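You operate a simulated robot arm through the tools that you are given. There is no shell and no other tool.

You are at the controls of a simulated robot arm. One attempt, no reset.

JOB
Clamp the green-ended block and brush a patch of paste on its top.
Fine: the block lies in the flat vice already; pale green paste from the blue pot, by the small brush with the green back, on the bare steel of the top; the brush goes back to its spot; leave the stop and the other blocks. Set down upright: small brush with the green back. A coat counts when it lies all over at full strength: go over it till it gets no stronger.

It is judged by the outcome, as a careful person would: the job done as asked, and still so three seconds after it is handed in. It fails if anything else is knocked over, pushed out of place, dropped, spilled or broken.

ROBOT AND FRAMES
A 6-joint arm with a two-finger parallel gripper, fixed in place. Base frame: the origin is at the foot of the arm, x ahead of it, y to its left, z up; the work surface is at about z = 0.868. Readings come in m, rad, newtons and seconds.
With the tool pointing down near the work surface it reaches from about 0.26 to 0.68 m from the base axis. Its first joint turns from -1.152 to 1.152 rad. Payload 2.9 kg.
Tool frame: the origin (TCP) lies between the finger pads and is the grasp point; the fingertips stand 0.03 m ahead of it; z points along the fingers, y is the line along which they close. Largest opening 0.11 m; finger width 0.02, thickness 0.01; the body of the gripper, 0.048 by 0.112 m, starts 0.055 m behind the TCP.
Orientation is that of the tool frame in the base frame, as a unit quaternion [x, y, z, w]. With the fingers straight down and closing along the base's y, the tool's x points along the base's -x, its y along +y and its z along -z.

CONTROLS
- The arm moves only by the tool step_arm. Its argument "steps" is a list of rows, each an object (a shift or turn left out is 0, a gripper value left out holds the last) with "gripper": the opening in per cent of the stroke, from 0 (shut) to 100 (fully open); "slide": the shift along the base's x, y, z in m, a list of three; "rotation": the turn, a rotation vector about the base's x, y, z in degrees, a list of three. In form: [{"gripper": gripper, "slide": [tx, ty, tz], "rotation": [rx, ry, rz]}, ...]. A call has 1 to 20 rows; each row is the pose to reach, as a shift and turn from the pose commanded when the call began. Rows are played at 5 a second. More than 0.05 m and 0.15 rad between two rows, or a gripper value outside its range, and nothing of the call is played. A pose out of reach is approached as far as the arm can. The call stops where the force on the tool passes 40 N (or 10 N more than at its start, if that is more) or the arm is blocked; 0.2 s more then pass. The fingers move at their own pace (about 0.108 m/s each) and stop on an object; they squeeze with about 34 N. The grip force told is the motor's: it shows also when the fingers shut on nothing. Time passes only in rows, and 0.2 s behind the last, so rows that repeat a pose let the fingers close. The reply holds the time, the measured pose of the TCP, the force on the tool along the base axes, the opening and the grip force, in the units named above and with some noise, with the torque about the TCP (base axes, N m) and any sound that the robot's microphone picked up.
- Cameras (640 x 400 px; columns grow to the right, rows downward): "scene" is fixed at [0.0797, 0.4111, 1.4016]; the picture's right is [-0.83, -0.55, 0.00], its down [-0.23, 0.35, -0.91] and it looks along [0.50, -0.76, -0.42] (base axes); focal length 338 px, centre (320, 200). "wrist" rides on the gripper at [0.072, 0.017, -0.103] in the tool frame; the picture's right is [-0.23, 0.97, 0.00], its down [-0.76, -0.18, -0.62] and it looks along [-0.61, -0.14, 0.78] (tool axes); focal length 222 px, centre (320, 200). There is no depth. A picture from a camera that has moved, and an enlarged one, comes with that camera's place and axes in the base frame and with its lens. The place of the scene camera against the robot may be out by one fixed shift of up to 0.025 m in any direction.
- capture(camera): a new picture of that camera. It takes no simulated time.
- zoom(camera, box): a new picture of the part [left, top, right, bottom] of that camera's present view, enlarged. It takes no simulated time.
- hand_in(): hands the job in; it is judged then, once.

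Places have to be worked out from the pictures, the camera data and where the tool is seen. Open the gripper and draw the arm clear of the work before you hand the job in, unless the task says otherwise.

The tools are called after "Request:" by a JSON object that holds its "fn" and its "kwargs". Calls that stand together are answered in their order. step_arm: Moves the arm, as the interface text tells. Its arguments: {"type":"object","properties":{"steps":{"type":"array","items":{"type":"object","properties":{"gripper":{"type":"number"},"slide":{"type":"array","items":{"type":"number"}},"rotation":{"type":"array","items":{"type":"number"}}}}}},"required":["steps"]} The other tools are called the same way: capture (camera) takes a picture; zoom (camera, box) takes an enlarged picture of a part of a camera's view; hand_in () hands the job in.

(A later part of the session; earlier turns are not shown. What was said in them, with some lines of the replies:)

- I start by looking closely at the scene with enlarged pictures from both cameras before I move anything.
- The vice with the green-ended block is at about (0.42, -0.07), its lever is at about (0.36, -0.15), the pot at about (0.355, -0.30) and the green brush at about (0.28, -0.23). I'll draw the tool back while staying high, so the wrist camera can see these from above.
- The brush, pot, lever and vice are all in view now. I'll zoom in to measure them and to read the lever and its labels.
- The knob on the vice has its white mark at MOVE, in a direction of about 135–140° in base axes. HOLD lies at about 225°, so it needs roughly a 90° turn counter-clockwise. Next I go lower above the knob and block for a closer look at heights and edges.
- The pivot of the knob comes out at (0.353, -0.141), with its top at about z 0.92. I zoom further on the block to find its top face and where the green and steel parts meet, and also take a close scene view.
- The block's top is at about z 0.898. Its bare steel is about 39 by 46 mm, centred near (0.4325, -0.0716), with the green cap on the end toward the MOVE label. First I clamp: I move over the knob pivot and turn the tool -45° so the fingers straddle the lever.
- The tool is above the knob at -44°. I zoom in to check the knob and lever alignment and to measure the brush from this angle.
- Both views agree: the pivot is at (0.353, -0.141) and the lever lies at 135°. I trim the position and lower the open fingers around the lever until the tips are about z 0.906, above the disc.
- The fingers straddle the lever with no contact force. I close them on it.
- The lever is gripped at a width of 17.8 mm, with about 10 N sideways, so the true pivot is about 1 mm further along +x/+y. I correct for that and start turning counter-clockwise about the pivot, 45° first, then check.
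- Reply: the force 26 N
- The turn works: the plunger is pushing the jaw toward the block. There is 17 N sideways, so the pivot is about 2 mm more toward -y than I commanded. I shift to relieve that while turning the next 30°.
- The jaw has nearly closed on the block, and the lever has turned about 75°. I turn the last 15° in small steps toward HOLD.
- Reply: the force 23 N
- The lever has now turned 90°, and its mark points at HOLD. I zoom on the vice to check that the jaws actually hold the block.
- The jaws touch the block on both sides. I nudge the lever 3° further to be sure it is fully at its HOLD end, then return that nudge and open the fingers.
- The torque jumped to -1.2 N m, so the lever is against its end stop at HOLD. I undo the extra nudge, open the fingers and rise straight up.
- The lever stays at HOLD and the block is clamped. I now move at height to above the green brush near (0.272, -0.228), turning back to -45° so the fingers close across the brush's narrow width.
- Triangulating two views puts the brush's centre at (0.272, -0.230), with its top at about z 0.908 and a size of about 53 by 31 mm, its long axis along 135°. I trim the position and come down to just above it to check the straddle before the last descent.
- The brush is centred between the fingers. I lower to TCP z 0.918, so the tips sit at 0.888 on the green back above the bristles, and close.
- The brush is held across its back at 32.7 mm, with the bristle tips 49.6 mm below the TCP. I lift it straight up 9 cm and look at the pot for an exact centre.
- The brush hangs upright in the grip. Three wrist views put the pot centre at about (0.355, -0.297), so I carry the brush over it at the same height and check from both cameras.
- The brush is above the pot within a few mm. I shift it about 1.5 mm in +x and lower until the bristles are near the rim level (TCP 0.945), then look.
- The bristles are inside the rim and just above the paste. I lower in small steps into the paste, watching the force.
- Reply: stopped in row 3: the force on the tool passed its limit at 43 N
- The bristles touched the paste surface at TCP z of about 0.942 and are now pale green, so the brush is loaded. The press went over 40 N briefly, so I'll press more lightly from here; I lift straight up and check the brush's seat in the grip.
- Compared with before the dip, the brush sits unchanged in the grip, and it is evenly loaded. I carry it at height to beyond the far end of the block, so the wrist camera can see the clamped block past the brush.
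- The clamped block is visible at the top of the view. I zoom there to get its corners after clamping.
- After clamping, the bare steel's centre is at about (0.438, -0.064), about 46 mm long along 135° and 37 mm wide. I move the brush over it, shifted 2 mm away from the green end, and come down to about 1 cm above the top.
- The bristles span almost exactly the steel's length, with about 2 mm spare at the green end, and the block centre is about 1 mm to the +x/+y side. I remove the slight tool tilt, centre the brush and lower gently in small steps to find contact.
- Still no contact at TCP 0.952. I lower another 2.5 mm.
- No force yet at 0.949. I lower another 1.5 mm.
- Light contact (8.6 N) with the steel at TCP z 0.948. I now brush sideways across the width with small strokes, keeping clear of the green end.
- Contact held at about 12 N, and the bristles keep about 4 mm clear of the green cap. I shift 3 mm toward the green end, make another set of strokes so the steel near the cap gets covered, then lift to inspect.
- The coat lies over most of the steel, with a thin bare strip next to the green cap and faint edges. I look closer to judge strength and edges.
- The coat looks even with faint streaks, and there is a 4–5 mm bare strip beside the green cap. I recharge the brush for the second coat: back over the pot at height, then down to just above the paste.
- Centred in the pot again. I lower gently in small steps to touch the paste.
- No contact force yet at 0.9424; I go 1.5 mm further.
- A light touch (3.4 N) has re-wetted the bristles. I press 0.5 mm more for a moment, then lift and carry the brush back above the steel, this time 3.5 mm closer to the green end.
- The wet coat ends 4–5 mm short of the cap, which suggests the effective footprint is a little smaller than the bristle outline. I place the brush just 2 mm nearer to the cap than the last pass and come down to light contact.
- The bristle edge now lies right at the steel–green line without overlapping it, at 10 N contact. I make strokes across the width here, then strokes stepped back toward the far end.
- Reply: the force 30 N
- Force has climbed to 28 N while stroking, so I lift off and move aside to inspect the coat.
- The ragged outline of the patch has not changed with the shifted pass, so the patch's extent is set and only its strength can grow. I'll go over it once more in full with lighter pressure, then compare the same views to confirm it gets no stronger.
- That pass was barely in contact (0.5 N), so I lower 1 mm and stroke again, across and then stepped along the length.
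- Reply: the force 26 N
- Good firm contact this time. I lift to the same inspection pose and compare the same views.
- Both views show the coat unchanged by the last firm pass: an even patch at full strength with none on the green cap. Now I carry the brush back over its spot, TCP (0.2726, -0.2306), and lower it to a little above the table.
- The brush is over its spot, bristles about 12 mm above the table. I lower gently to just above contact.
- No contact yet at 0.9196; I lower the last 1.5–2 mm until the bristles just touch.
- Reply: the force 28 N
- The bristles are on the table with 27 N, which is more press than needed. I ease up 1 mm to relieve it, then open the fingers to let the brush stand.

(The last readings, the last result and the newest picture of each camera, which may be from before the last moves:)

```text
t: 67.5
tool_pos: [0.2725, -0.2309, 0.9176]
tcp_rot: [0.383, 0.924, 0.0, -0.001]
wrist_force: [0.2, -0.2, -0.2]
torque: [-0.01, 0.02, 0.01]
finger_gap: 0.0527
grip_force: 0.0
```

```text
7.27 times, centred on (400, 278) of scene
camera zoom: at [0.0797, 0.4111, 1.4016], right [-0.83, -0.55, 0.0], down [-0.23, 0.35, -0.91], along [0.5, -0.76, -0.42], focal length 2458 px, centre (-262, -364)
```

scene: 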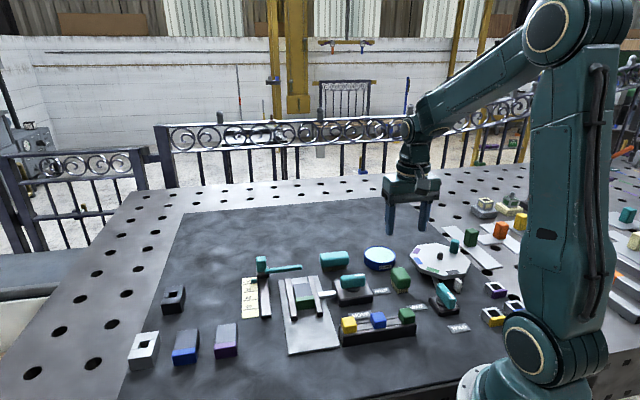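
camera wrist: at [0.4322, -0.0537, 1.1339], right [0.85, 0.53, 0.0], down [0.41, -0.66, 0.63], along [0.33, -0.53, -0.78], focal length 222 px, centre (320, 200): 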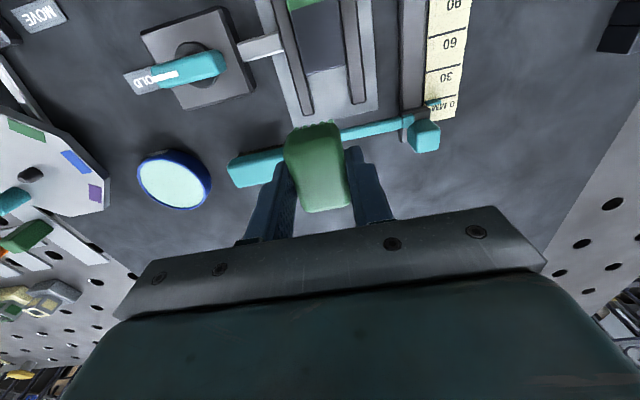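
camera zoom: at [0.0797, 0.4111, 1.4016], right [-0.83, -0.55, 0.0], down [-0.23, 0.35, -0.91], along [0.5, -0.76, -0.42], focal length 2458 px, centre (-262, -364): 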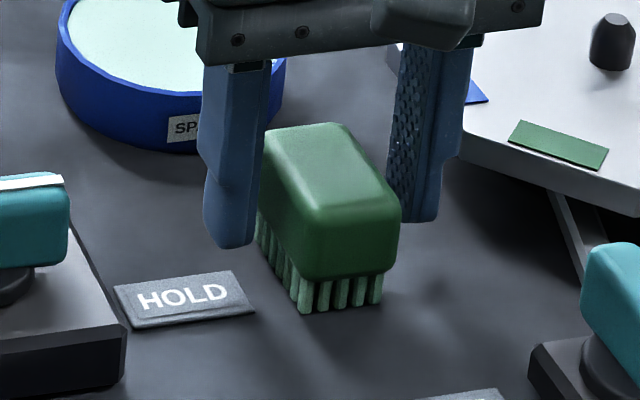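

The brush stands upright on its spot and the fingers are clear of it. I rise straight up and check the whole scene.

Request:
{"fn": "step_arm", "kwargs": {"steps": [{"gripper": 48, "slide": [0, 0, 0.015]}, {"slide": [0, 0, 0.04]}, {"slide": [0, 0, 0.08]}, {"slide": [0, 0, 0.12]}, {"slide": [0, 0, 0.16]}, {"slide": [0, 0, 0.2]}, {"slide": [0, 0, 0.2]}]}}

Request:
{"fn": "capture", "kwargs": {"camera": "scene"}}

Request:
{"fn": "zoom", "kwargs": {"camera": "scene", "box": [230, 230, 390, 360]}}

Request:
{"fn": "zoom", "kwargs": {"camera": "scene", "box": [320, 230, 480, 350]}}

Request:
{"fn": "capture", "kwargs": {"camera": "wrist"}}

```text
t: 69.1
tool_pos: [0.2743, -0.2325, 1.1162]
tcp_rot: [0.382, 0.924, 0.0, -0.001]
wrist_force: [-0.6, -0.2, 0.2]
torque: [0.0, 0.0, -0.02]
finger_gap: 0.0527
grip_force: 0.1
```

```text
taken
```

scene: 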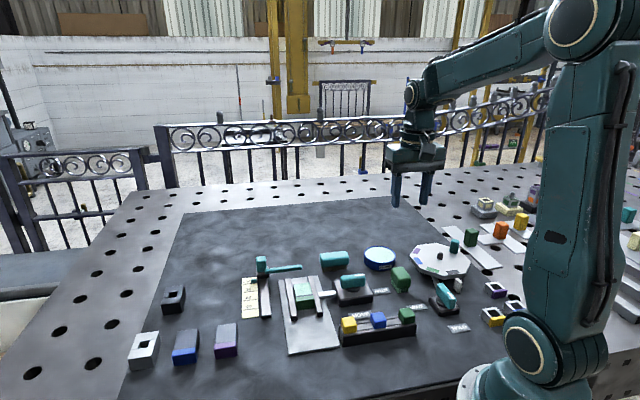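

```text
3.08 times, centred on (310, 295) of scene
camera zoom: at [0.0797, 0.4111, 1.4016], right [-0.83, -0.55, 0.0], down [-0.23, 0.35, -0.91], along [0.5, -0.76, -0.42], focal length 1040 px, centre (351, -92)
```

zoom: 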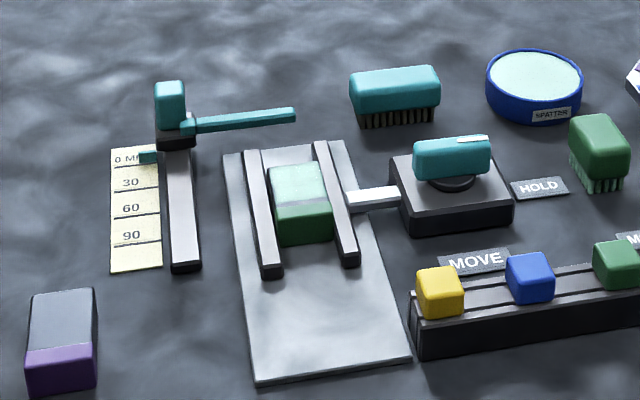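

```text
3.33 times, centred on (400, 290) of scene
camera zoom: at [0.0797, 0.4111, 1.4016], right [-0.83, -0.55, 0.0], down [-0.23, 0.35, -0.91], along [0.5, -0.76, -0.42], focal length 1127 px, centre (53, -100)
```

zoom: 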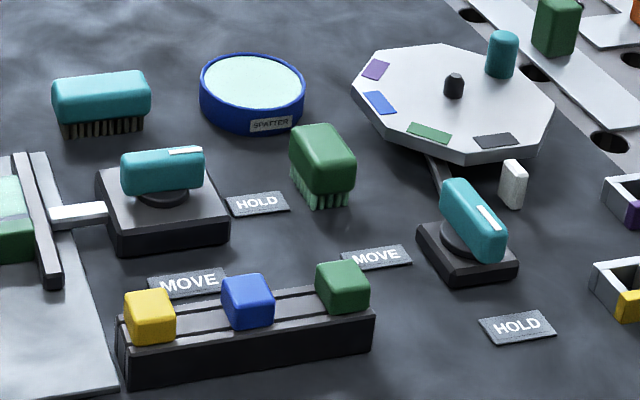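

```text
taken
camera wrist: at [0.2338, -0.1684, 1.2204], right [0.85, 0.53, 0.0], down [0.41, -0.67, 0.62], along [0.33, -0.53, -0.78], focal length 222 px, centre (320, 200)
```

wrist: 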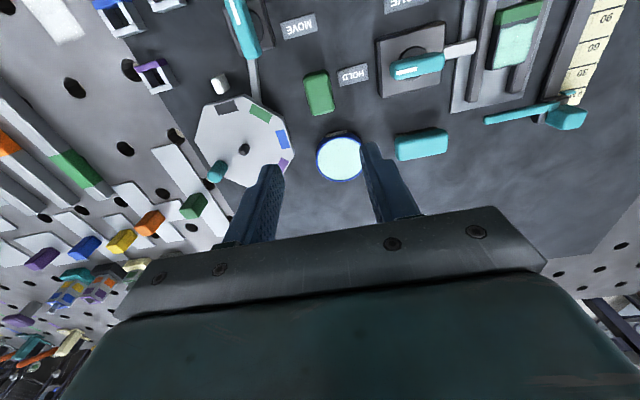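

The brush is back at its original place, and the pot, stop and other items have not moved. Before handing in I take one unobstructed close look at the coat with the brush out of the way.

Request:
{"fn": "zoom", "kwargs": {"camera": "wrist", "box": [470, 0, 570, 90]}}

Request:
{"fn": "zoom", "kwargs": {"camera": "scene", "box": [290, 272, 335, 312]}}

```text
4.44 times, centred on (520, 45) of wrist
camera zoom: at [0.2338, -0.1684, 1.2204], right [0.85, 0.53, 0.0], down [0.41, -0.67, 0.62], along [0.33, -0.53, -0.78], focal length 987 px, centre (-569, 889)
```

zoom: 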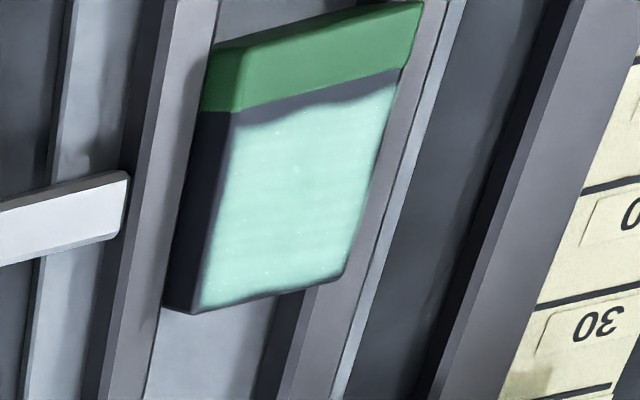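

```text
10.00 times, centred on (312, 292) of scene
camera zoom: at [0.0797, 0.4111, 1.4016], right [-0.83, -0.55, 0.0], down [-0.23, 0.35, -0.91], along [0.5, -0.76, -0.42], focal length 3380 px, centre (395, -720)
```

zoom: 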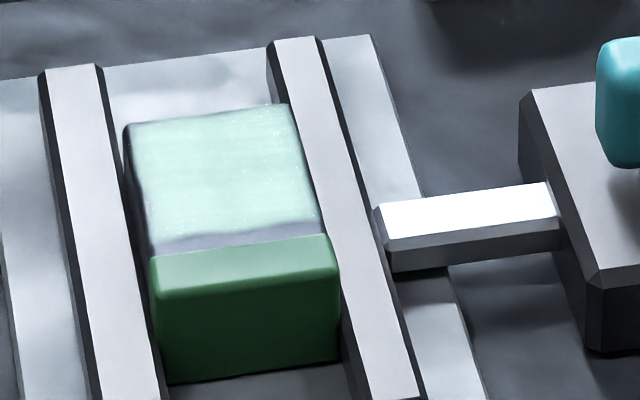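

The coat is an opaque, even patch on the bare steel, with none on the green cap, and the block is held between the jaws. I open the gripper fully and draw the arm a little higher, clear of the work.

Request:
{"fn": "step_arm", "kwargs": {"steps": [{"gripper": 100, "slide": [0.01, 0, 0.03]}, {"gripper": 100, "slide": [0.03, 0, 0.06]}, {"gripper": 100, "slide": [0.05, 0, 0.08]}, {"gripper": 100, "slide": [0.05, 0, 0.08]}, {"gripper": 100, "slide": [0.05, 0, 0.08]}]}}

Request:
{"fn": "capture", "kwargs": {"camera": "scene"}}

```text
t: 70.3
tool_pos: [0.3236, -0.231, 1.1979]
tcp_rot: [0.383, 0.924, 0.0, -0.001]
wrist_force: [-0.7, 0.2, 0.8]
torque: [-0.02, 0.0, -0.02]
finger_gap: 0.1104
grip_force: 0.1
```

```text
taken
```

scene: 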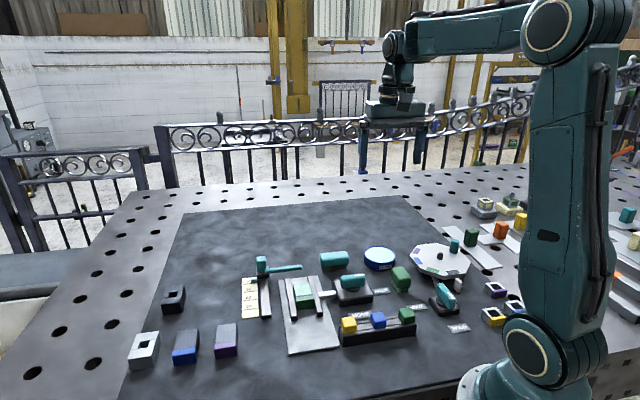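

The last picture shows the lever at HOLD, the block clamped and coated, and the brush upright on its spot. Everything else is untouched, and the arm is clear with the gripper open, so I hand in.

Request:
{"fn": "hand_in", "kwargs": {}}

```text
The job is handed in.
```

I clamped the green-ended block, brushed the paste on, and handed the job in. No verdict has come back.

- **Clamp:** I turned the vice lever to HOLD until it reached its end stop. Both jaws touch the block, and the lever stayed put after I let go.
- **Coat:** The bare steel has an even, opaque patch of pale green paste, with none on the green end. I dipped the brush twice. The last firm pass made no visible change, so I judged the coat to be at full strength.
- **Bare strip:** About 4–5 mm of steel next to the green end shows no paste, and there is a thin margin of about 2 mm at the far end. I brushed right up to the green line and the edge of the patch did not move, so I stopped there to keep paste off the green.
- **Brush:** The small green-backed brush is standing upright on its original spot.
- **Other items:** The stop, the other blocks and the pot show no change in the pictures. The first dip pressed briefly at 43 N and tripped the force limit; the pot did not shift.

The arm is clear of the work with the gripper open.
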